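You operate a simulated robot arm through the tools that you are given. There is no shell and no other tool.

You run a simulated robot arm. Do the job below in one go: nothing can be reset, and whatever is moved stays where it is left.

JOB
Pile some things up. At the end: the wide orange swatch from the top of the grading bench is on the top of the pairing bench, with the low green bead dish from there on top of it and the orange holder on top of that; one of the blue grip plates from the top of the grading bench is on the top of the pairing bench; whatever was shut is shut again. Leave all else as you found it, and nothing knocked over. Set down upright: blue grip plate.

It is judged by the outcome, as a careful person would: the job done as asked, and still so three seconds after it is handed in. It fails if anything else is knocked over, pushed out of place, dropped, spilled or broken.

ROBOT AND FRAMES
A 7-joint arm with a two-finger gripper, fixed in place. Base frame: the origin is at the foot of the arm, x ahead of it, y to its left, z up; the work surface is at about z = 900. Units: mm, rad, N and s.
With the tool pointing down near the work surface it reaches from about 340 to 720 mm from the base axis. Its first joint turns from -1.152 to 1.152 rad. Payload 2.45 kg.
Tool frame: the origin (TCP) lies between the finger pads and is the grasp point; the fingertips stand 26 mm ahead of it; z points along the fingers, y is the line along which they close. Largest opening 96 mm; the body of the gripper starts 69 mm behind the TCP.
Orientation is that of the tool frame in the base frame, as [roll, pitch, yaw] about the fixed x, y, z axes, in that order (R = Rz(yaw) Ry(pitch) Rx(roll)). With the fingers straight down and closing along the base's y, the tool's x points along the base's -x, its y along +y and its z along -z.

CONTROLS
- The arm moves only by the tool apply_moves. Its argument "commands" is a list of rows, each a list of 6 numbers: the shift along the base's x, y, z in mm, then the turn, a rotation vector about the base's x, y, z in rad. In form: [[tx, ty, tz, ax, ay, az], ...]. A call has 1 to 20 rows; each row is the pose to reach, as a shift and turn from the pose commanded when the call began. "gripper" is the gripper command, from -1 (shut) to 1 (fully open), values between in proportion, set as the call begins (left out, the last holds). A row lasts 0.2 s, in which the tool goes at most 50 mm and 0.15 rad; a call with a longer step from one row to the next is refused whole, and so is a gripper value outside its range. Where a pose cannot be reached the arm comes as near as it can. A force on the tool above 40 N (or 10 N above the force at the start of the call, whichever is more), or a blocked arm, ends the call early, and 0.2 s more pass. Each finger halts on what it meets, pressing with about 32 N; the grip force reading is that of the motor and also rises with nothing between the fingers. The clock runs only during rows and for 0.2 s after the last one: add rows that repeat a pose to give the fingers time. It gives the time, the measured TCP pose, the force on the tool (base axes), the opening and the grip force at its end, in the units of the frame above (readings bear some noise), with the torque about the TCP (base axes, N m) and any sound that the robot's microphone picked up.
- Cameras (640 x 400 px; columns grow to the right, rows downward): "scene" is fixed at [162.8, -397.8, 1410.4]; the picture's right is [0.75, -0.66, 0.00], its down [-0.46, -0.53, -0.71] and it looks along [0.47, 0.54, -0.70] (base axes); focal length 262 px, centre (320, 200). "wrist" rides on the gripper at [82, 3, -98] in the tool frame; the picture's right is [-0.04, 1.00, 0.00], its down [-0.73, -0.03, -0.68] and it looks along [-0.68, -0.03, 0.73] (tool axes); focal length 256 px, centre (320, 200). There is no depth. A picture from a camera that has moved, and an enlarged one, comes with that camera's place and axes in the base frame and with its lens.
- get_image(camera): a new picture of that camera. The clock stands still meanwhile.
- close_up(camera, box): a new picture of the part [left, top, right, bottom] of that camera's present view, enlarged. The clock stands still meanwhile.
- finish_job(): hands the job in; it is judged then, once.

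Places have to be worked out from the pictures, the camera data and where the tool is seen. Open the gripper and draw the arm clear of the work before you hand the job in, unless the task says otherwise.

The tools are called by a JSON object that holds its "name" and its "arguments". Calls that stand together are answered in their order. apply_moves: Moves the arm, as the interface text tells. Its arguments: {"type":"object","properties":{"commands":{"type":"array"},"gripper":{"type":"number"}},"required":["commands"]} The other tools are called the same way: get_image (camera) takes a picture; close_up (camera, box) takes an enlarged picture of a part of a camera's view; finish_job () hands the job in.

At the start:

```text
time_s: 0.0
position: [443.5, -79.3, 1204.4]
ee_rot: [3.141, -0.001, 3.142]
contact_force: [0.1, 0.2, -0.2]
wrist_torque: [-0.03, 0.0, 0.02]
width: 95.9
grasp_force: 0.1
```

scene: 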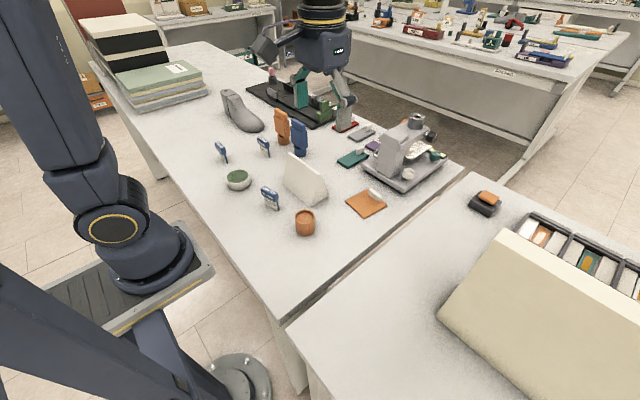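
wrist: 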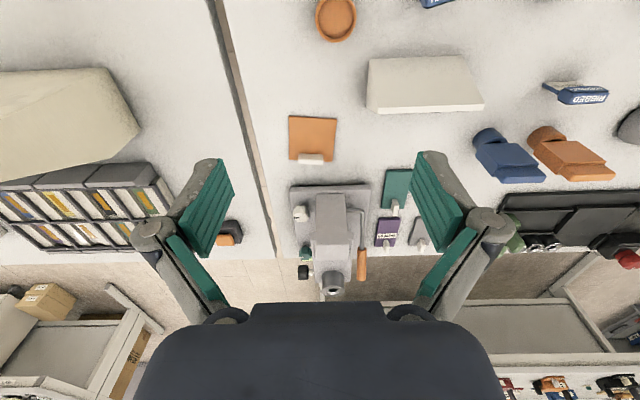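

I begin with a closer look at the benches before moving anything.

{"name": "close_up", "arguments": {"camera": "scene", "box": [200, 80, 460, 250]}}

{"name": "close_up", "arguments": {"camera": "scene", "box": [400, 160, 640, 400]}}

{"name": "close_up", "arguments": {"camera": "wrist", "box": [250, 0, 640, 260]}}

{"name": "close_up", "arguments": {"camera": "wrist", "box": [0, 50, 280, 270]}}

{"name": "close_up", "arguments": {"camera": "scene", "box": [60, 0, 300, 150]}}

```text
2.35 times, centred on (330, 165) of scene
camera zoom: at [162.8, -397.8, 1410.4], right [0.75, -0.66, 0.0], down [-0.46, -0.53, -0.71], along [0.47, 0.54, -0.7], focal length 617 px, centre (296, 282)
```

zoom: 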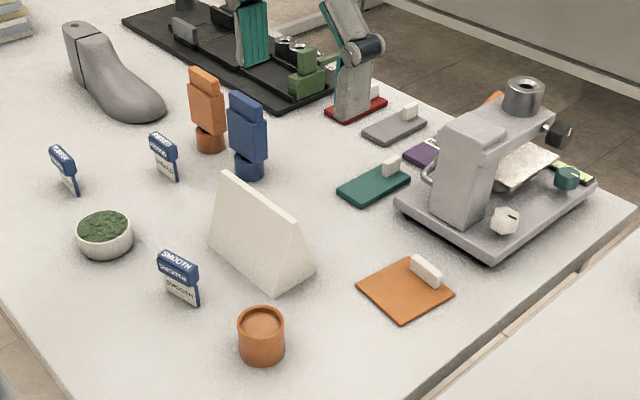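

```text
1.67 times, centred on (520, 280) of scene
camera zoom: at [162.8, -397.8, 1410.4], right [0.75, -0.66, 0.0], down [-0.46, -0.53, -0.71], along [0.47, 0.54, -0.7], focal length 437 px, centre (-13, 67)
```

zoom: 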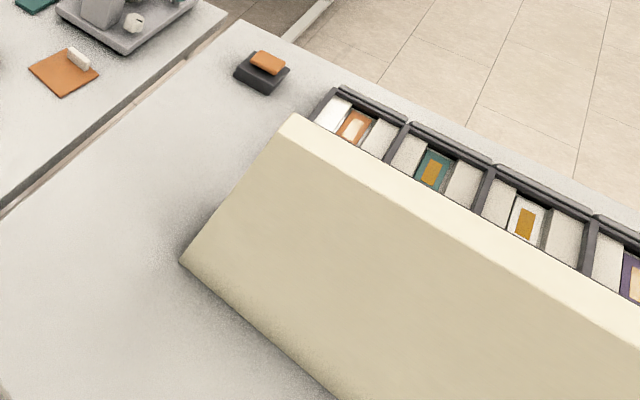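

```text
1.54 times, centred on (445, 130) of wrist
camera zoom: at [361.7, -77.0, 1303.3], right [0.04, 1.0, 0.0], down [0.73, -0.03, 0.68], along [0.68, -0.03, -0.73], focal length 394 px, centre (128, 308)
```

zoom: 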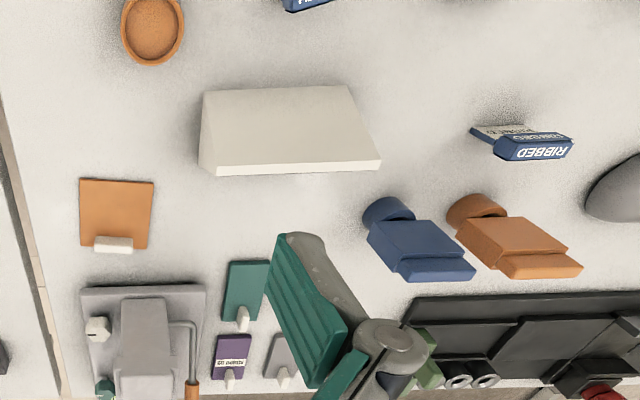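

```text
1.82 times, centred on (140, 160) of wrist
camera zoom: at [361.7, -77.0, 1303.3], right [0.04, 1.0, 0.0], down [0.73, -0.03, 0.68], along [0.68, -0.03, -0.73], focal length 465 px, centre (647, 273)
```

zoom: 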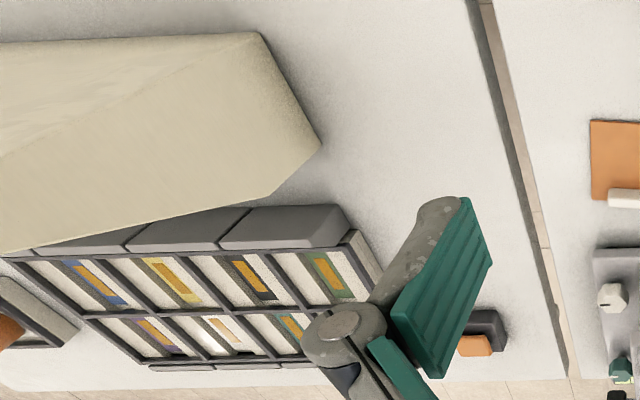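

```text
2.67 times, centred on (180, 75) of scene
camera zoom: at [162.8, -397.8, 1410.4], right [0.75, -0.66, 0.0], down [-0.46, -0.53, -0.71], along [0.47, 0.54, -0.7], focal length 699 px, centre (693, 533)
```

zoom: 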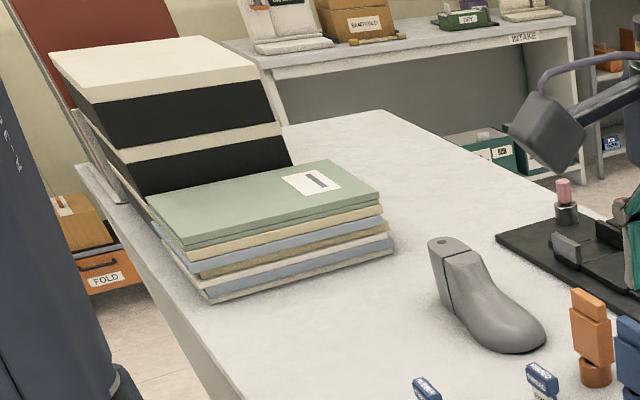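

The left bench holds the swatches, the dish, the cup, the upright holders and the blue plates. The right bench is clear near the gap. I'll move the wrist camera closer to tell the orange candidates apart and find bench labels.

{"name": "apply_moves", "arguments": {"commands": [[-40, 20, 0, 0, 0, 0], [-80, 50, 0, 0, 0, 0], [-100, 90, 0, 0, 0, 0], [-100, 130, 0, 0, 0, 0], [-100, 170, 0, 0, 0, 0], [-100, 210, 0, 0, 0, 0], [-100, 240, 0, 0, 0, 0], [-100, 240, 0, 0, 0, 0]], "gripper": 1}}

```text
time_s: 1.8
position: [345.5, 160.1, 1203.8]
ee_rot: [-3.141, 0.0, 3.141]
contact_force: [0.4, 0.2, 0.0]
wrist_torque: [-0.01, -0.02, -0.02]
width: 96.1
grasp_force: 0.1
```

The arm is at (345, 160, 1204), and I take pictures from here.

{"name": "get_image", "arguments": {"camera": "wrist"}}

{"name": "get_image", "arguments": {"camera": "scene"}}

```text
taken
camera wrist: at [263.6, 163.3, 1301.4], right [0.04, 1.0, 0.0], down [0.73, -0.03, 0.68], along [0.68, -0.03, -0.73], focal length 256 px, centre (320, 200)
```

wrist: 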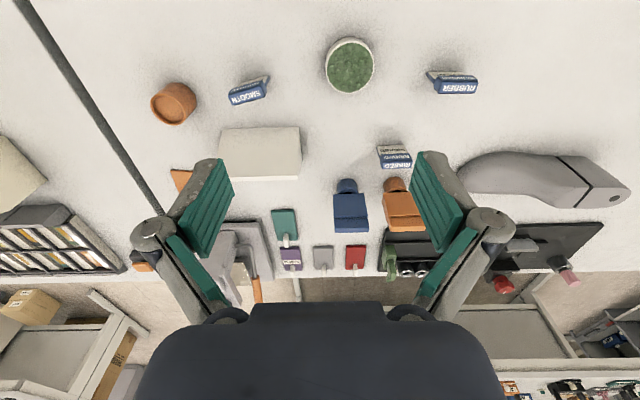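

```text
taken
```

scene: 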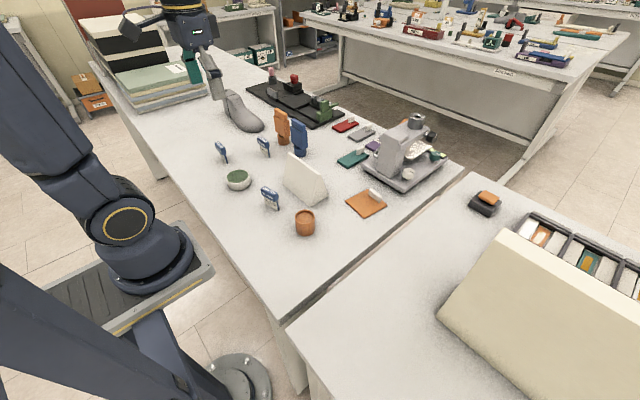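

{"name": "close_up", "arguments": {"camera": "wrist", "box": [130, 20, 320, 140]}}

{"name": "close_up", "arguments": {"camera": "wrist", "box": [310, 20, 500, 140]}}

{"name": "close_up", "arguments": {"camera": "wrist", "box": [260, 130, 450, 280]}}

{"name": "close_up", "arguments": {"camera": "scene", "box": [240, 60, 350, 160]}}

{"name": "close_up", "arguments": {"camera": "scene", "box": [270, 180, 400, 260]}}

{"name": "close_up", "arguments": {"camera": "scene", "box": [300, 0, 640, 120]}}

```text
3.33 times, centred on (225, 80) of wrist
camera zoom: at [263.6, 163.3, 1301.4], right [0.04, 1.0, 0.0], down [0.73, -0.03, 0.68], along [0.68, -0.03, -0.73], focal length 853 px, centre (637, 600)
```

zoom: 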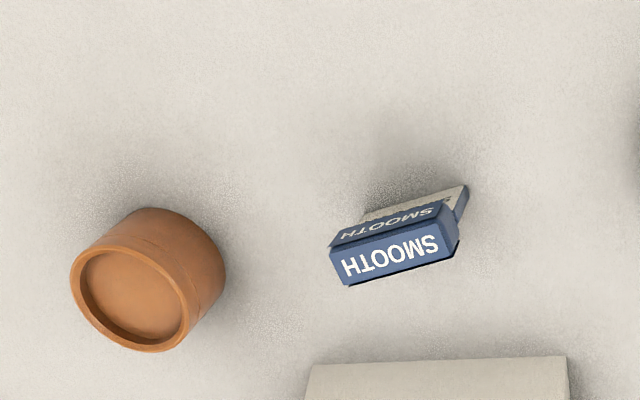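

```text
3.33 times, centred on (405, 80) of wrist
camera zoom: at [263.6, 163.3, 1301.4], right [0.04, 1.0, 0.0], down [0.73, -0.03, 0.68], along [0.68, -0.03, -0.73], focal length 853 px, centre (37, 600)
```

zoom: 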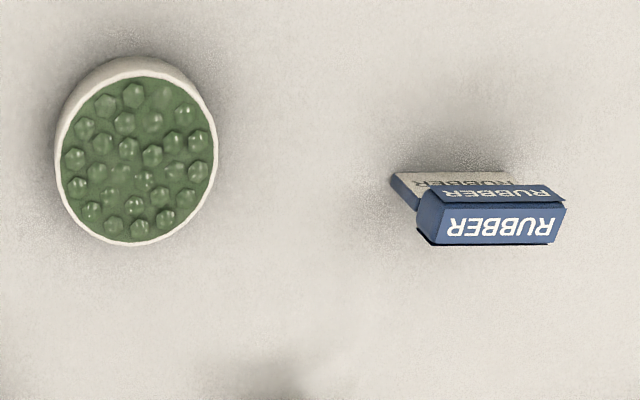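

```text
2.67 times, centred on (355, 205) of wrist
camera zoom: at [263.6, 163.3, 1301.4], right [0.04, 1.0, 0.0], down [0.73, -0.03, 0.68], along [0.68, -0.03, -0.73], focal length 683 px, centre (227, 187)
```

zoom: 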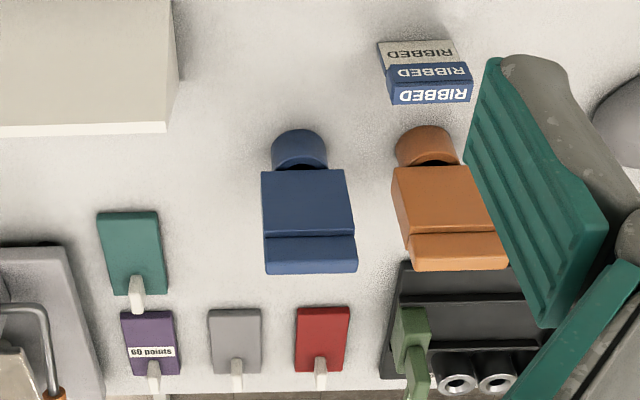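

```text
4.00 times, centred on (295, 110) of scene
camera zoom: at [162.8, -397.8, 1410.4], right [0.75, -0.66, 0.0], down [-0.46, -0.53, -0.71], along [0.47, 0.54, -0.7], focal length 1049 px, centre (420, 560)
```

zoom: 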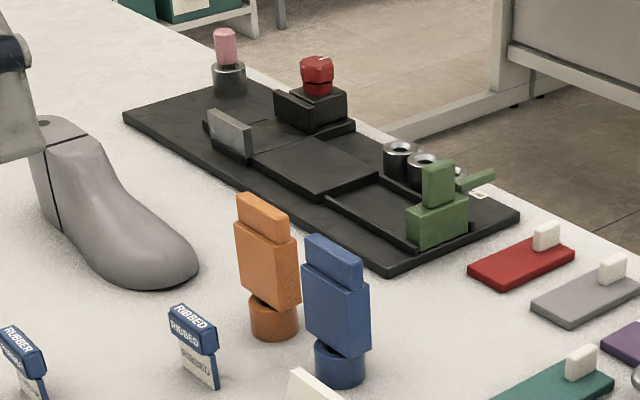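

```text
4.92 times, centred on (335, 220) of scene
camera zoom: at [162.8, -397.8, 1410.4], right [0.75, -0.66, 0.0], down [-0.46, -0.53, -0.71], along [0.47, 0.54, -0.7], focal length 1291 px, centre (246, 102)
```

zoom: 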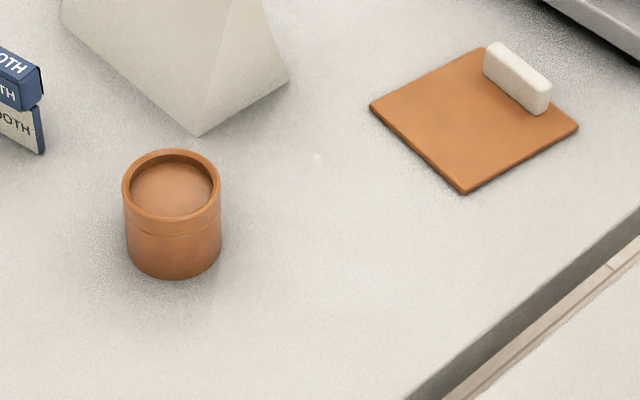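

```text
1.88 times, centred on (470, 60) of scene
camera zoom: at [162.8, -397.8, 1410.4], right [0.75, -0.66, 0.0], down [-0.46, -0.53, -0.71], along [0.47, 0.54, -0.7], focal length 494 px, centre (38, 464)
```

zoom: 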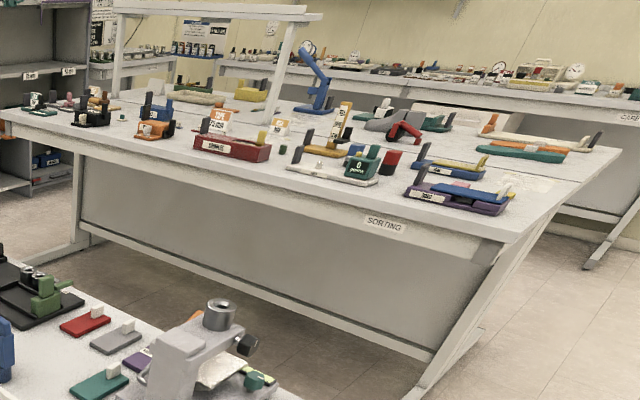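

The orange cup has a recessed top and the two tall uprights stand side by side. The right bench needs a closer look for other candidates, lids or labels, so I move over there.

{"name": "apply_moves", "arguments": {"commands": [[0, -50, 0, 0, 0, 0], [0, -100, 0, 0, 0, 0], [0, -150, 0, 0, 0, 0], [10, -200, 0, 0, 0, 0], [20, -250, 0, 0, 0, 0], [30, -300, 0, 0, 0, 0], [30, -350, 0, 0, 0, 0], [30, -400, 0, 0, 0, 0], [30, -440, 0, 0, 0, 0], [30, -440, 0, 0, 0, 0]]}}

{"name": "get_image", "arguments": {"camera": "wrist"}}

{"name": "get_image", "arguments": {"camera": "scene"}}

```text
refused: row 4 steps farther than a row can; nothing moved
```

```text
taken
camera wrist: at [263.6, 163.3, 1301.4], right [0.04, 1.0, 0.0], down [0.73, -0.03, 0.68], along [0.68, -0.03, -0.73], focal length 256 px, centre (320, 200)
```

wrist: 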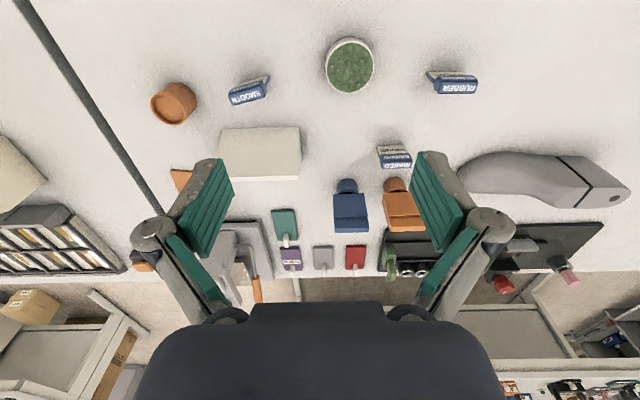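

```text
taken
```

scene: 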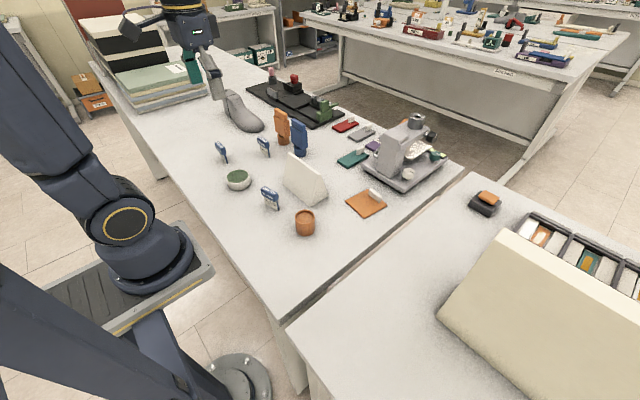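

The last call was refused because one diagonal row stepped over 50 mm, so nothing moved. I resend it with smaller steps.

{"name": "apply_moves", "arguments": {"commands": [[0, -45, 0, 0, 0, 0], [0, -90, 0, 0, 0, 0], [0, -135, 0, 0, 0, 0], [10, -180, 0, 0, 0, 0], [20, -225, 0, 0, 0, 0], [30, -270, 0, 0, 0, 0], [30, -315, 0, 0, 0, 0], [30, -360, 0, 0, 0, 0], [30, -405, 0, 0, 0, 0], [30, -440, 0, 0, 0, 0], [30, -440, 0, 0, 0, 0]]}}

```text
time_s: 4.2
position: [373.3, -281.3, 1205.9]
ee_rot: [-3.141, 0.0, 3.141]
contact_force: [0.4, -0.9, 0.0]
wrist_torque: [0.04, -0.02, 0.0]
width: 95.9
grasp_force: 0.1
```

The tool is now above the right bench, and I take pictures there.

{"name": "get_image", "arguments": {"camera": "wrist"}}

{"name": "close_up", "arguments": {"camera": "wrist", "box": [0, 0, 330, 206]}}

{"name": "get_image", "arguments": {"camera": "scene"}}

{"name": "close_up", "arguments": {"camera": "scene", "box": [450, 170, 640, 290]}}

```text
taken
camera wrist: at [292.4, -278.6, 1303.6], right [0.04, 1.0, 0.0], down [0.73, -0.03, 0.68], along [0.68, -0.03, -0.73], focal length 256 px, centre (320, 200)
```

wrist: 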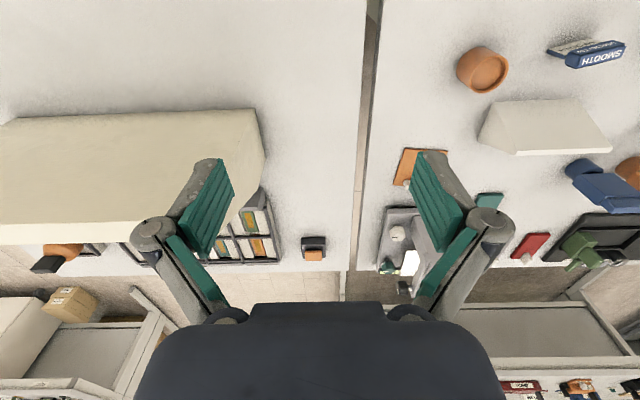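

```text
1.94 times, centred on (165, 103) of wrist
camera zoom: at [292.4, -278.6, 1303.6], right [0.04, 1.0, 0.0], down [0.73, -0.03, 0.68], along [0.68, -0.03, -0.73], focal length 496 px, centre (621, 388)
```

zoom: 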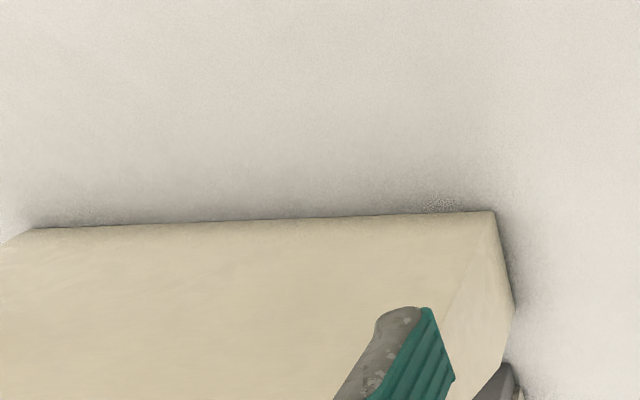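

```text
taken
```

scene: 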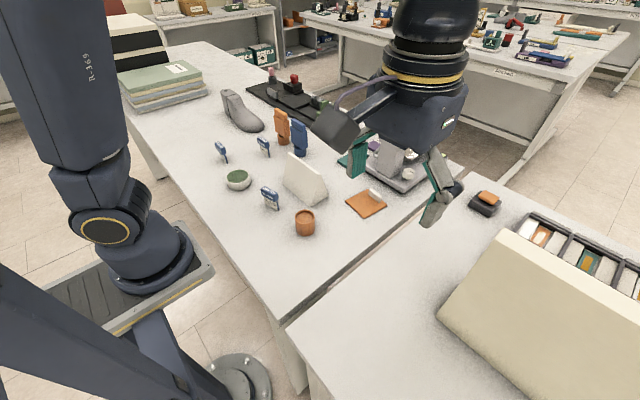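

```text
3.33 times, centred on (545, 230) of scene
camera zoom: at [162.8, -397.9, 1410.4], right [0.75, -0.66, 0.0], down [-0.46, -0.53, -0.71], along [0.47, 0.54, -0.7], focal length 874 px, centre (-430, 100)
```

zoom: 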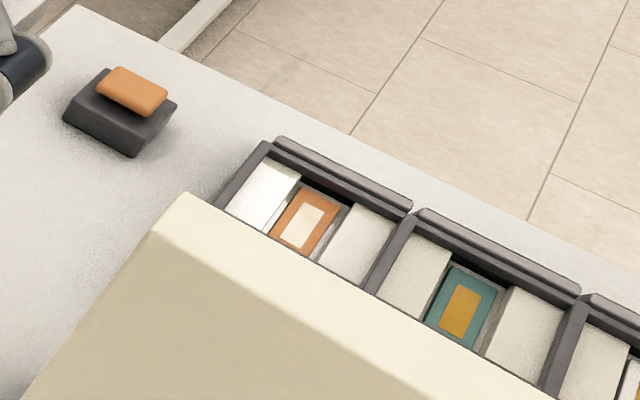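

Nothing on the right bench looks like a holder: there is a large beige block, a tray of samples, and a black pad with orange on it out of reach. I move over the uprights and the cup to compare them at close range.

{"name": "apply_moves", "arguments": {"commands": [[0, 45, 0, 0, 0, 0], [0, 90, 0, 0, 0, 0], [0, 135, 0, 0, 0, 0], [10, 180, 0, 0, 0, 0], [20, 225, 0, 0, 0, 0], [40, 265, 0, 0, 0, 0], [50, 305, 0, 0, 0, 0], [60, 350, 0, 0, 0, 0], [60, 395, 0, 0, 0, 0], [60, 440, 0, 0, 0, 0], [70, 480, 0, 0, 0, 0], [80, 510, -30, 0, 0, 0], [80, 520, -70, 0, 0, 0], [80, 520, -70, 0, 0, 0]]}}

{"name": "get_image", "arguments": {"camera": "wrist"}}

{"name": "close_up", "arguments": {"camera": "wrist", "box": [240, 100, 440, 240]}}

```text
time_s: 7.2
position: [454.2, 239.4, 1134.9]
ee_rot: [-3.14, 0.001, -3.141]
contact_force: [-0.2, -0.7, -0.3]
wrist_torque: [0.04, -0.03, 0.01]
width: 95.9
grasp_force: 0.1
```

```text
taken
camera wrist: at [372.3, 241.8, 1231.8], right [0.04, 1.0, 0.0], down [0.73, -0.03, 0.68], along [0.68, -0.03, -0.73], focal length 256 px, centre (320, 200)
```

wrist: 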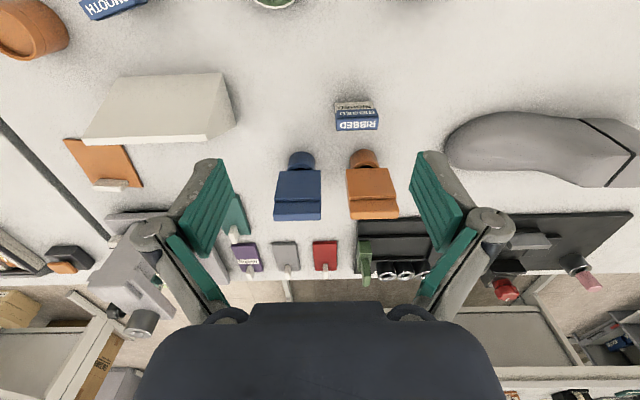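

```text
2.86 times, centred on (340, 170) of wrist
camera zoom: at [372.3, 241.8, 1231.8], right [0.04, 1.0, 0.0], down [0.73, -0.03, 0.68], along [0.68, -0.03, -0.73], focal length 731 px, centre (263, 286)
```

zoom: 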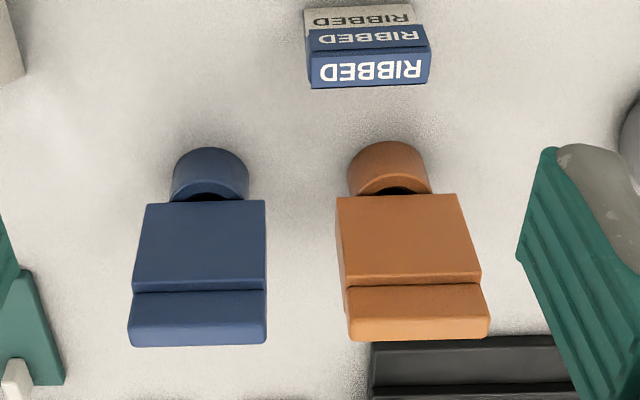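

The uprights are clamp bodies (block on a shank), and the lone round piece with a ring seam and recessed face reads as the specimen "holder". The blue RIBBED/SMOOTH/RUBBER pieces are the grip plates. Next I look closely at the swatch and its tab.

{"name": "apply_moves", "arguments": {"commands": [[0, -45, 0, 0, 0, 0], [0, -90, 0, 0, 0, 0], [0, -135, 0, 0, 0, 0], [0, -180, 0, 0, 0, 0], [10, -225, 0, 0, 0, 0], [20, -270, 0, 0, 0, 0], [30, -310, -10, 0, 0, 0], [40, -340, -40, 0, 0, 0], [40, -340, -70, 0, 0, 0], [40, -340, -70, 0, 0, 0]]}}

{"name": "get_image", "arguments": {"camera": "wrist"}}

{"name": "close_up", "arguments": {"camera": "wrist", "box": [240, 100, 440, 225]}}

{"name": "get_image", "arguments": {"camera": "scene"}}

```text
time_s: 9.4
position: [493.3, -98.7, 1064.5]
ee_rot: [3.141, 0.001, -3.141]
contact_force: [0.9, -0.2, -0.8]
wrist_torque: [0.0, -0.04, 0.04]
width: 96.1
grasp_force: 0.0
```

```text
taken
camera wrist: at [411.8, -96.7, 1162.6], right [0.04, 1.0, 0.0], down [0.73, -0.03, 0.68], along [0.68, -0.03, -0.73], focal length 256 px, centre (320, 200)
```

wrist: 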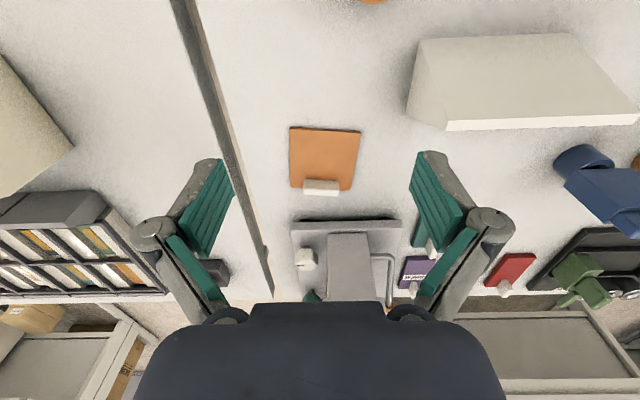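

```text
3.20 times, centred on (340, 162) of wrist
camera zoom: at [411.8, -96.7, 1162.6], right [0.04, 1.0, 0.0], down [0.73, -0.03, 0.68], along [0.68, -0.03, -0.73], focal length 819 px, centre (256, 320)
```

zoom: 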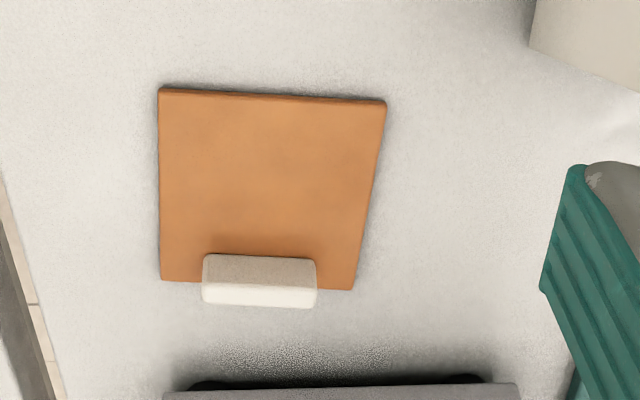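

```text
taken
```

scene: 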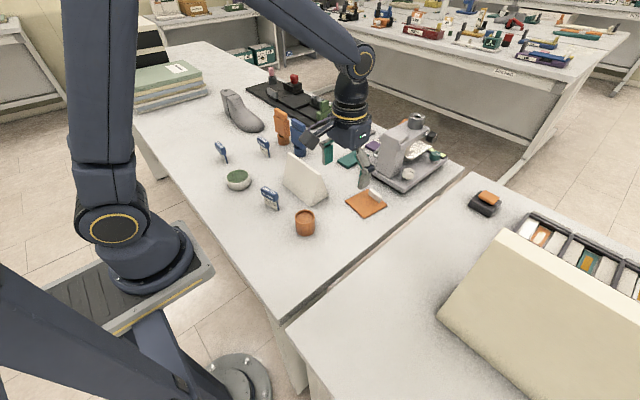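

The swatch is about 78 x 87 mm, turned roughly -6°. Its white tab is about 10 x 44 x 19 mm, centred near (622, -104) and running along y. I turn the gripper about -96° so it closes across the tab, narrow it to about 48 mm, and hover above.

{"name": "apply_moves", "arguments": {"commands": [[10, 0, 0, 0, 0, -0.14], [20, 0, 0, 0, 0, -0.28], [30, -1, 0, 0, 0, -0.42], [40, -2, 0, 0, 0, -0.56], [50, -2, 0, 0, 0, -0.7], [60, -3, 0, 0, 0, -0.84], [70, -3, 0, 0, 0, -0.98], [80, -4, 0, 0, 0, -1.12], [90, -4, 0, 0, 0, -1.26], [100, -5, 0, 0, 0, -1.4], [115, -5, 0, 0, 0, -1.54], [129, -5, 0, 0, 0, -1.68], [129, -5, -30, 0, 0, -1.68], [129, -5, -60, 0, 0, -1.68], [129, -5, -60, 0, 0, -1.68]], "gripper": 0}}

{"name": "get_image", "arguments": {"camera": "wrist"}}

{"name": "close_up", "arguments": {"camera": "scene", "box": [300, 110, 460, 230]}}

```text
time_s: 12.6
position: [623.8, -106.2, 1005.1]
ee_rot: [3.141, 0.001, 1.462]
contact_force: [0.3, -0.1, 0.1]
wrist_torque: [0.01, 0.01, -0.01]
width: 47.7
grasp_force: 0.1
```

```text
taken
camera wrist: at [634.4, -25.0, 1103.2], right [0.99, -0.15, 0.0], down [-0.11, -0.73, 0.68], along [-0.1, -0.67, -0.73], focal length 256 px, centre (320, 200)
```

wrist: 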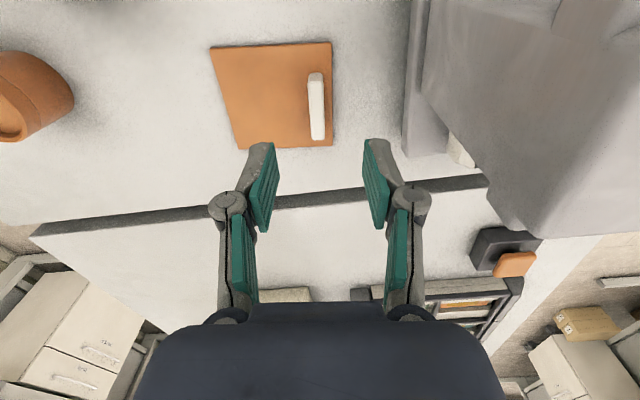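

```text
3.33 times, centred on (380, 170) of scene
camera zoom: at [162.8, -397.8, 1410.4], right [0.75, -0.66, 0.0], down [-0.46, -0.53, -0.71], along [0.47, 0.54, -0.7], focal length 874 px, centre (120, 300)
```

zoom: 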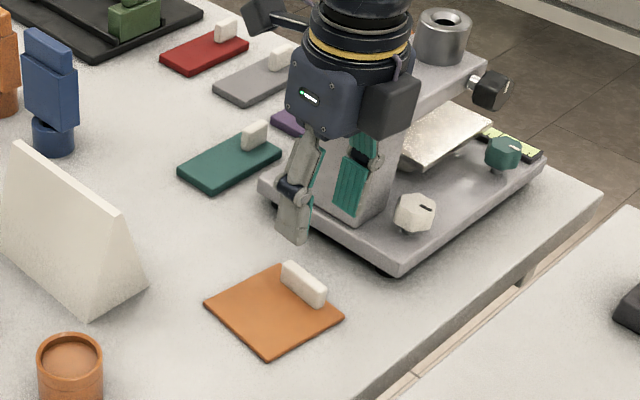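

The gripper is aligned over the tab with the machine beside it. I zoom in to check the lateral offset and clearance before going down.

{"name": "close_up", "arguments": {"camera": "wrist", "box": [200, 30, 440, 180]}}

```text
2.67 times, centred on (320, 105) of wrist
camera zoom: at [634.4, -25.0, 1103.2], right [0.99, -0.15, 0.0], down [-0.11, -0.73, 0.68], along [-0.1, -0.67, -0.73], focal length 683 px, centre (320, 453)
```

zoom: 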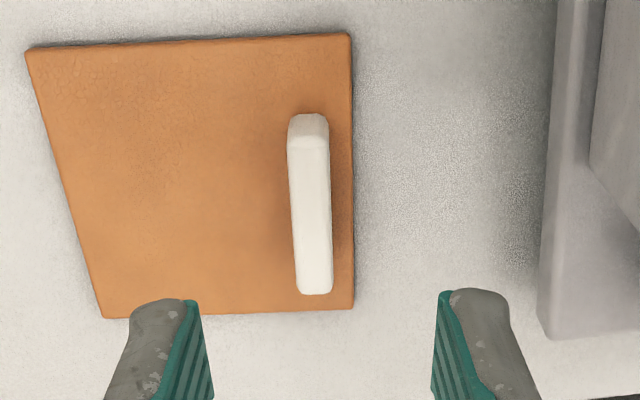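

The tab sits about 2.6 mm to the -x side of the finger mid-plane, and its yaw matches within 1°. I shift over and lower until the fingertips are about 10 mm above the bench.

{"name": "apply_moves", "arguments": {"commands": [[-2.6, 0.3, -15, 0, 0, 0], [-2.6, 0.3, -30, 0, 0, 0], [-2.6, 0.3, -45, 0, 0, 0], [-2.6, 0.3, -56, 0, 0, 0], [-2.6, 0.3, -63, 0, 0, 0], [-2.6, 0.3, -67, 0, 0, 0], [-2.6, 0.3, -67, 0, 0, 0]]}}

{"name": "get_image", "arguments": {"camera": "wrist"}}

{"name": "close_up", "arguments": {"camera": "scene", "box": [300, 110, 460, 230]}}

```text
time_s: 14.2
position: [620.5, -104.4, 937.1]
ee_rot: [3.141, 0.0, 1.46]
contact_force: [0.1, -0.4, 0.1]
wrist_torque: [0.0, 0.01, 0.02]
width: 48.1
grasp_force: 0.0
```

```text
taken
camera wrist: at [631.8, -24.2, 1035.6], right [0.99, -0.15, 0.0], down [-0.11, -0.73, 0.68], along [-0.1, -0.67, -0.73], focal length 256 px, centre (320, 200)
```

wrist: 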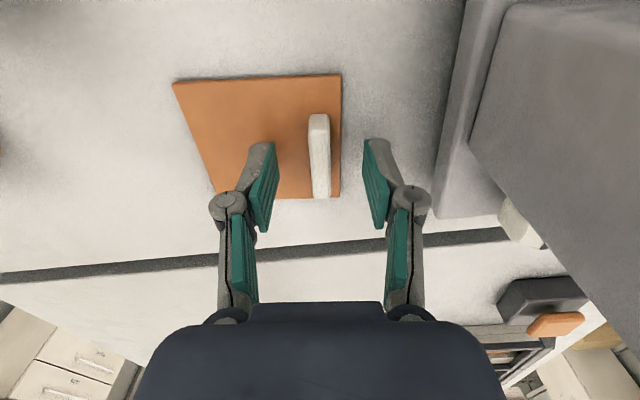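

```text
3.33 times, centred on (380, 170) of scene
camera zoom: at [162.8, -397.8, 1410.4], right [0.75, -0.66, 0.0], down [-0.46, -0.53, -0.71], along [0.47, 0.54, -0.7], focal length 874 px, centre (120, 300)
```

zoom: 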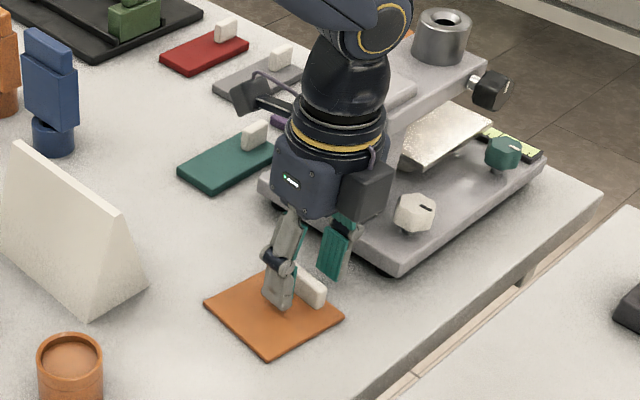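

There's no contact force, and the fingers straddle the tab. I close on it.

{"name": "apply_moves", "arguments": {"commands": [[0, 0, 0, 0, 0, 0], [0, 0, 0, 0, 0, 0], [0, 0, 0, 0, 0, 0], [0, 0, 0, 0, 0, 0], [0, 0, 0, 0, 0, 0]], "gripper": -1}}

{"name": "close_up", "arguments": {"camera": "wrist", "box": [160, 60, 440, 235]}}

```text
time_s: 15.4
position: [619.8, -104.2, 937.8]
ee_rot: [3.141, -0.002, 1.461]
contact_force: [-0.1, 0.3, 0.8]
wrist_torque: [0.05, 0.0, -0.02]
width: 10.0
grasp_force: 32.0
```

```text
2.29 times, centred on (300, 148) of wrist
camera zoom: at [631.9, -24.3, 1035.9], right [0.99, -0.15, 0.0], down [-0.11, -0.73, 0.68], along [-0.1, -0.67, -0.73], focal length 585 px, centre (366, 320)
```

zoom: 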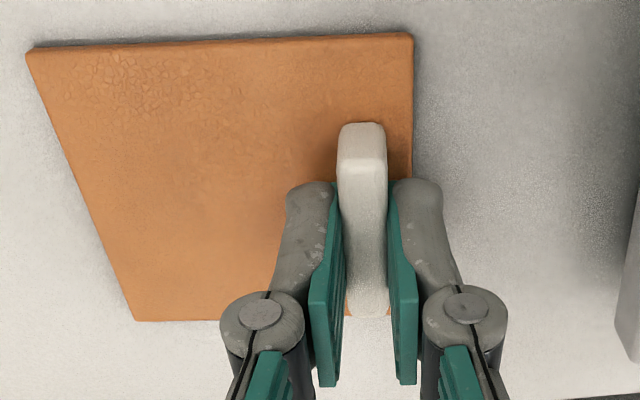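

The grip holds at 10.0 mm width and 32 N. I lift straight up clear of the machine and check that the swatch stays level.

{"name": "apply_moves", "arguments": {"commands": [[0, 0, 8, 0, 0, 0], [0, 0, 20, 0, 0, 0], [0, 0, 35, 0, 0, 0], [0, 0, 55, 0, 0, 0], [0, 0, 75, 0, 0, 0], [0, 0, 90, 0, 0, 0], [0, 0, 90, 0, 0, 0]]}}

{"name": "get_image", "arguments": {"camera": "wrist"}}

{"name": "get_image", "arguments": {"camera": "scene"}}

```text
time_s: 17.0
position: [620.5, -103.6, 1028.3]
ee_rot: [-3.142, 0.001, 1.463]
contact_force: [0.1, 0.8, -0.2]
wrist_torque: [0.02, -0.01, -0.03]
width: 10.0
grasp_force: 32.0
```

```text
taken
camera wrist: at [631.6, -23.9, 1125.5], right [0.99, -0.15, 0.0], down [-0.11, -0.73, 0.68], along [-0.1, -0.67, -0.73], focal length 256 px, centre (320, 200)
```

wrist: 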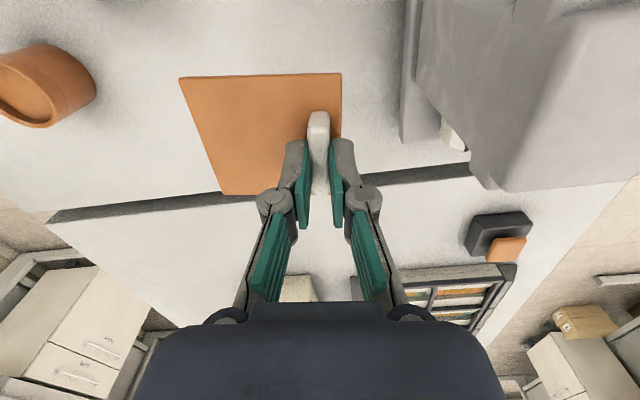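

```text
taken
```

scene: 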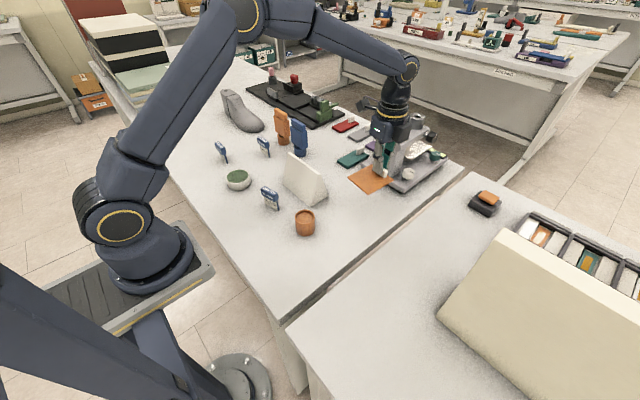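

The swatch hangs level in the grip. I carry it over the gap to about (460, -310) on the right bench.

{"name": "apply_moves", "arguments": {"commands": [[-16, -20, 5, 0, 0, 0], [-34, -43, 10, 0, 0, 0], [-54, -69, 10, 0, 0, 0], [-74, -95, 10, 0, 0, 0], [-94, -121, 10, 0, 0, 0], [-114, -147, 10, 0, 0, 0], [-132, -170, 10, 0, 0, 0], [-148, -190, 5, 0, 0, 0], [-160, -206, 0, 0, 0, 0], [-160, -206, -20, 0, 0, 0], [-160, -206, -40, 0, 0, 0], [-160, -206, -40, 0, 0, 0]]}}

{"name": "get_image", "arguments": {"camera": "wrist"}}

{"name": "get_image", "arguments": {"camera": "scene"}}

```text
time_s: 19.6
position: [460.7, -309.3, 988.7]
ee_rot: [-3.141, 0.0, 1.462]
contact_force: [-0.1, -0.4, 0.4]
wrist_torque: [-0.03, 0.03, 0.0]
width: 9.8
grasp_force: 31.7
```

```text
taken
camera wrist: at [472.2, -229.6, 1086.1], right [0.99, -0.15, 0.0], down [-0.11, -0.73, 0.68], along [-0.1, -0.67, -0.73], focal length 256 px, centre (320, 200)
```

wrist: 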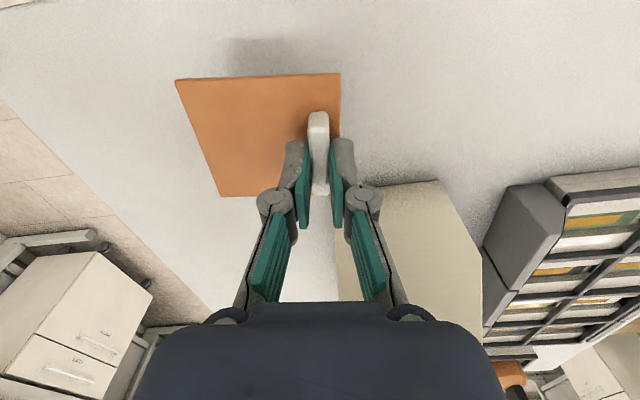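

```text
taken
```

scene: 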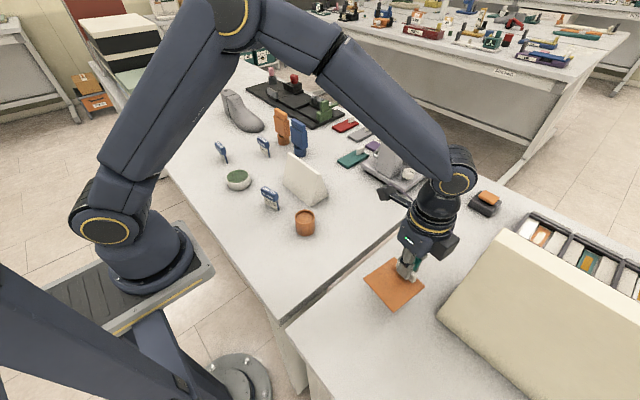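

The spot is clear of the beige block and well away from the gap. I lower to just above the bench, then come down in small steps.

{"name": "apply_moves", "arguments": {"commands": [[0, 0, -15, 0, 0, 0], [0, 0, -28, 0, 0, 0], [0, 0, -38, 0, 0, 0], [0, 0, -43, 0, 0, 0], [0, 0, -46, 0, 0, 0], [0, 0, -46, 0, 0, 0]]}}

{"name": "close_up", "arguments": {"camera": "scene", "box": [340, 220, 460, 330]}}

{"name": "get_image", "arguments": {"camera": "wrist"}}

```text
time_s: 21.0
position: [459.3, -311.8, 942.2]
ee_rot: [-3.141, -0.001, 1.461]
contact_force: [0.2, 0.4, -0.8]
wrist_torque: [0.01, 0.0, 0.02]
width: 10.2
grasp_force: 32.0
```

```text
3.64 times, centred on (400, 275) of scene
camera zoom: at [162.8, -397.8, 1410.4], right [0.75, -0.66, 0.0], down [-0.46, -0.53, -0.71], along [0.47, 0.54, -0.7], focal length 954 px, centre (29, -73)
```

zoom: 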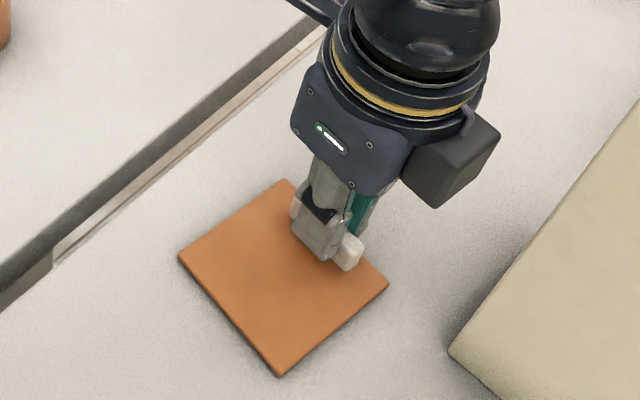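

```text
taken
camera wrist: at [471.9, -230.5, 1040.4], right [0.99, -0.15, 0.0], down [-0.11, -0.73, 0.68], along [-0.1, -0.67, -0.73], focal length 256 px, centre (320, 200)
```

wrist: 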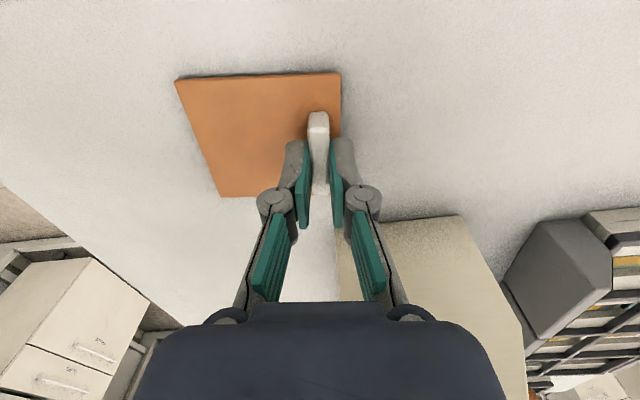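

It's within a few millimetres of the bench, so I step down gently and watch the force.

{"name": "apply_moves", "arguments": {"commands": [[0, 0, -1, 0, 0, 0], [0, 0, -2, 0, 0, 0], [0, 0, -3, 0, 0, 0], [0, 0, -3, 0, 0, 0]]}}

```text
time_s: 22.0
position: [460.4, -309.9, 940.1]
ee_rot: [3.139, 0.002, 1.461]
contact_force: [-4.0, 3.5, 26.7]
wrist_torque: [0.19, 0.09, -0.02]
width: 9.9
grasp_force: 32.2
```

Contact shows 26.7 N upward at z of about 940, so the swatch is on the bench. I ease off 1.5 mm and open the fingers partway.

{"name": "apply_moves", "arguments": {"commands": [[0, 0, 1.5, 0, 0, 0], [0, 0, 1.5, 0, 0, 0]]}}

{"name": "apply_moves", "arguments": {"commands": [[0, 0, 0, 0, 0, 0], [0, 0, 0, 0, 0, 0], [0, 0, 0, 0, 0, 0], [0, 0, 0, 0, 0, 0]], "gripper": -0.3}}

{"name": "close_up", "arguments": {"camera": "wrist", "box": [160, 60, 440, 235]}}

```text
time_s: 22.6
position: [459.2, -310.4, 940.8]
ee_rot: [3.14, 0.0, 1.46]
contact_force: [3.2, -3.0, 12.2]
wrist_torque: [-0.13, -0.09, 0.0]
width: 10.1
grasp_force: 31.9
```

```text
time_s: 23.6
position: [459.9, -311.7, 940.8]
ee_rot: [3.14, -0.001, 1.462]
contact_force: [0.1, 0.6, 0.6]
wrist_torque: [0.0, -0.03, 0.0]
width: 33.6
grasp_force: 0.1
```

```text
2.29 times, centred on (300, 148) of wrist
camera zoom: at [471.9, -230.3, 1038.4], right [0.99, -0.15, 0.0], down [-0.11, -0.73, 0.68], along [-0.1, -0.67, -0.73], focal length 585 px, centre (366, 320)
```

zoom: 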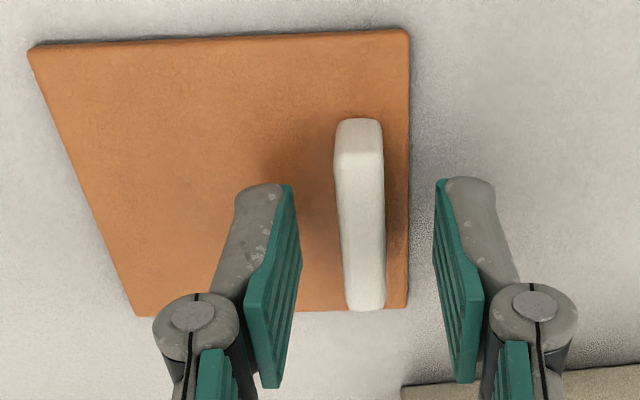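

The swatch is released flat on the right bench. I lift clear and move to above the green dish, turning the gripper back to its default yaw and fully open.

{"name": "apply_moves", "arguments": {"commands": [[0, 0, 25, 0, 0, 0], [0, 0, 60, 0, 0, 0], [0, 0, 100, 0, 0, 0], [0, 0, 130, 0, 0, 0], [-5, 35, 130, 0, 0, 0.14], [-10, 75, 130, 0, 0, 0.28], [-15, 115, 130, 0, 0, 0.42], [-20, 155, 130, 0, 0, 0.56], [-28, 195, 130, 0, 0, 0.7], [-36, 235, 130, 0, 0, 0.84], [-44, 275, 130, 0, 0, 0.98], [-52, 315, 130, 0, 0, 1.12], [-60, 355, 130, 0, 0, 1.26], [-68, 395, 130, 0, 0, 1.4], [-78, 435, 130, 0, 0, 1.54], [-86, 475, 130, 0, 0, 1.68], [-91, 508, 130, 0, 0, 1.68], [-91, 508, 130, 0, 0, 1.68]]}}

{"name": "get_image", "arguments": {"camera": "wrist"}}

{"name": "close_up", "arguments": {"camera": "scene", "box": [340, 220, 460, 330]}}

```text
time_s: 27.4
position: [369.4, 197.7, 1070.6]
ee_rot: [3.141, -0.001, -3.141]
contact_force: [-0.6, -0.3, -0.1]
wrist_torque: [-0.01, -0.01, -0.06]
width: 33.7
grasp_force: 0.0
```

```text
taken
camera wrist: at [286.9, 200.0, 1168.0], right [0.04, 1.0, 0.0], down [0.73, -0.03, 0.68], along [0.68, -0.03, -0.73], focal length 256 px, centre (320, 200)
```

wrist: 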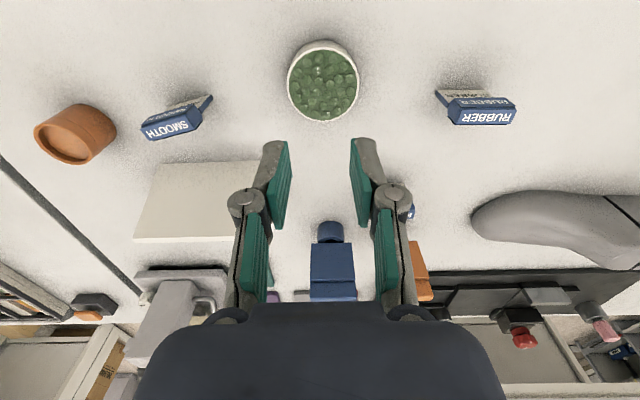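

```text
3.64 times, centred on (400, 275) of scene
camera zoom: at [162.8, -397.8, 1410.4], right [0.75, -0.66, 0.0], down [-0.46, -0.53, -0.71], along [0.47, 0.54, -0.7], focal length 954 px, centre (29, -73)
```

zoom: 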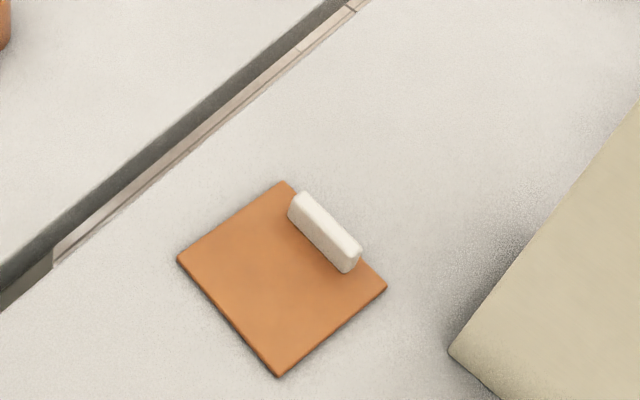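

The swatch lies flat on the right bench. I zoom in on the dish to fix its centre and height.

{"name": "close_up", "arguments": {"camera": "wrist", "box": [260, 20, 390, 140]}}

{"name": "close_up", "arguments": {"camera": "scene", "box": [205, 150, 285, 210]}}

```text
3.33 times, centred on (325, 80) of wrist
camera zoom: at [286.9, 200.0, 1168.0], right [0.04, 1.0, 0.0], down [0.73, -0.03, 0.68], along [0.68, -0.03, -0.73], focal length 853 px, centre (303, 600)
```

zoom: 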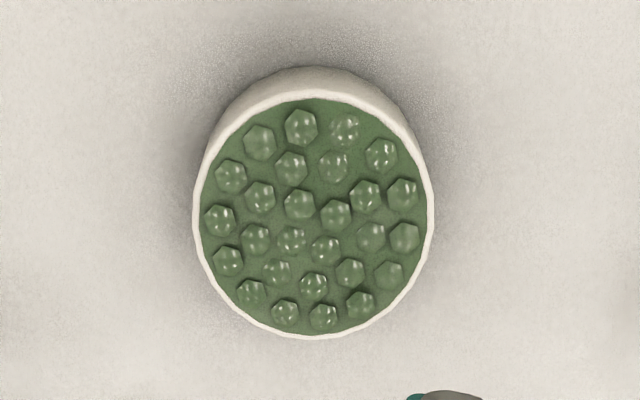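

```text
6.67 times, centred on (245, 180) of scene
camera zoom: at [162.8, -397.8, 1410.4], right [0.75, -0.66, 0.0], down [-0.46, -0.53, -0.71], along [0.47, 0.54, -0.7], focal length 1748 px, centre (820, 333)
```

zoom: 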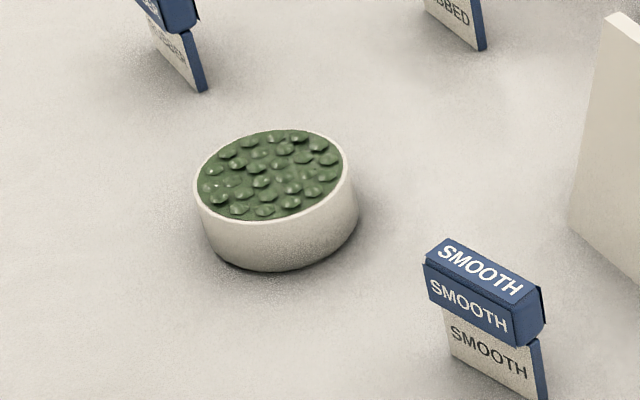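

The dish is about 64 mm across and 28 mm tall, centred near (370.5, 199), with the beads set near rim level. I open fully and lower straight down around it.

{"name": "apply_moves", "arguments": {"commands": [[1.6, 1, 0, 0, 0, 0], [1.6, 1, -10, 0, 0, 0], [1.6, 1, -30, 0, 0, 0], [1.6, 1, -50, 0, 0, 0], [1.6, 1, -70, 0, 0, 0], [1.6, 1, -90, 0, 0, 0], [1.6, 1, -110, 0, 0, 0], [1.6, 1, -125, 0, 0, 0], [1.6, 1, -135, 0, 0, 0], [1.6, 1, -135, 0, 0, 0]], "gripper": 1}}

{"name": "get_image", "arguments": {"camera": "wrist"}}

{"name": "close_up", "arguments": {"camera": "scene", "box": [190, 130, 310, 220]}}

```text
time_s: 29.6
position: [370.4, 199.3, 935.7]
ee_rot: [3.14, -0.001, -3.141]
contact_force: [-0.7, -0.9, -0.2]
wrist_torque: [-0.01, -0.02, 0.0]
width: 96.2
grasp_force: 0.0
```

```text
taken
camera wrist: at [288.4, 201.9, 1034.4], right [0.04, 1.0, 0.0], down [0.73, -0.03, 0.68], along [0.68, -0.03, -0.73], focal length 256 px, centre (320, 200)
```

wrist: 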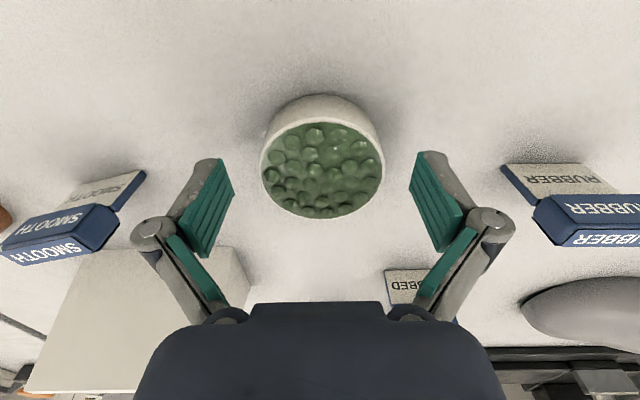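

```text
4.44 times, centred on (250, 175) of scene
camera zoom: at [162.8, -397.8, 1410.4], right [0.75, -0.66, 0.0], down [-0.46, -0.53, -0.71], along [0.47, 0.54, -0.7], focal length 1166 px, centre (631, 311)
```

zoom: 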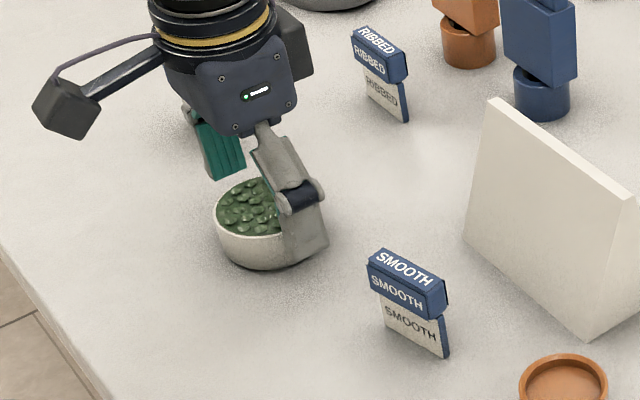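

The rim edges match the predicted pixels for a centred dish. I close on it.

{"name": "apply_moves", "arguments": {"commands": [[0, 0, 0, 0, 0, 0], [0, 0, 0, 0, 0, 0], [0, 0, 0, 0, 0, 0], [0, 0, 0, 0, 0, 0], [0, 0, 0, 0, 0, 0]], "gripper": -1}}

{"name": "get_image", "arguments": {"camera": "wrist"}}

```text
time_s: 30.8
position: [370.4, 199.7, 937.2]
ee_rot: [-3.141, -0.001, -3.141]
contact_force: [-1.3, 0.1, 5.5]
wrist_torque: [-0.02, 0.07, 0.04]
width: 64.3
grasp_force: 32.2
```

```text
taken
camera wrist: at [288.5, 201.9, 1034.8], right [0.04, 1.0, 0.0], down [0.73, -0.03, 0.68], along [0.68, -0.03, -0.73], focal length 256 px, centre (320, 200)
```

wrist: 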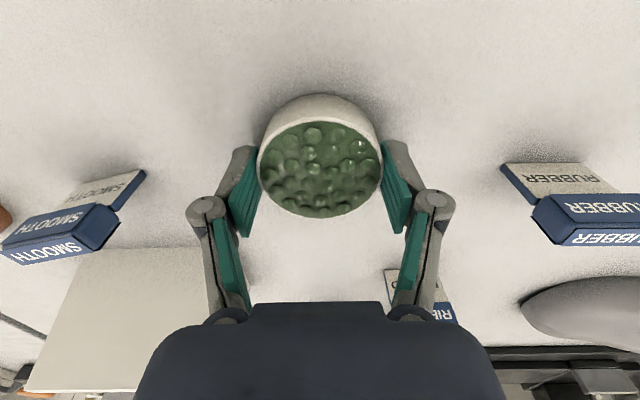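

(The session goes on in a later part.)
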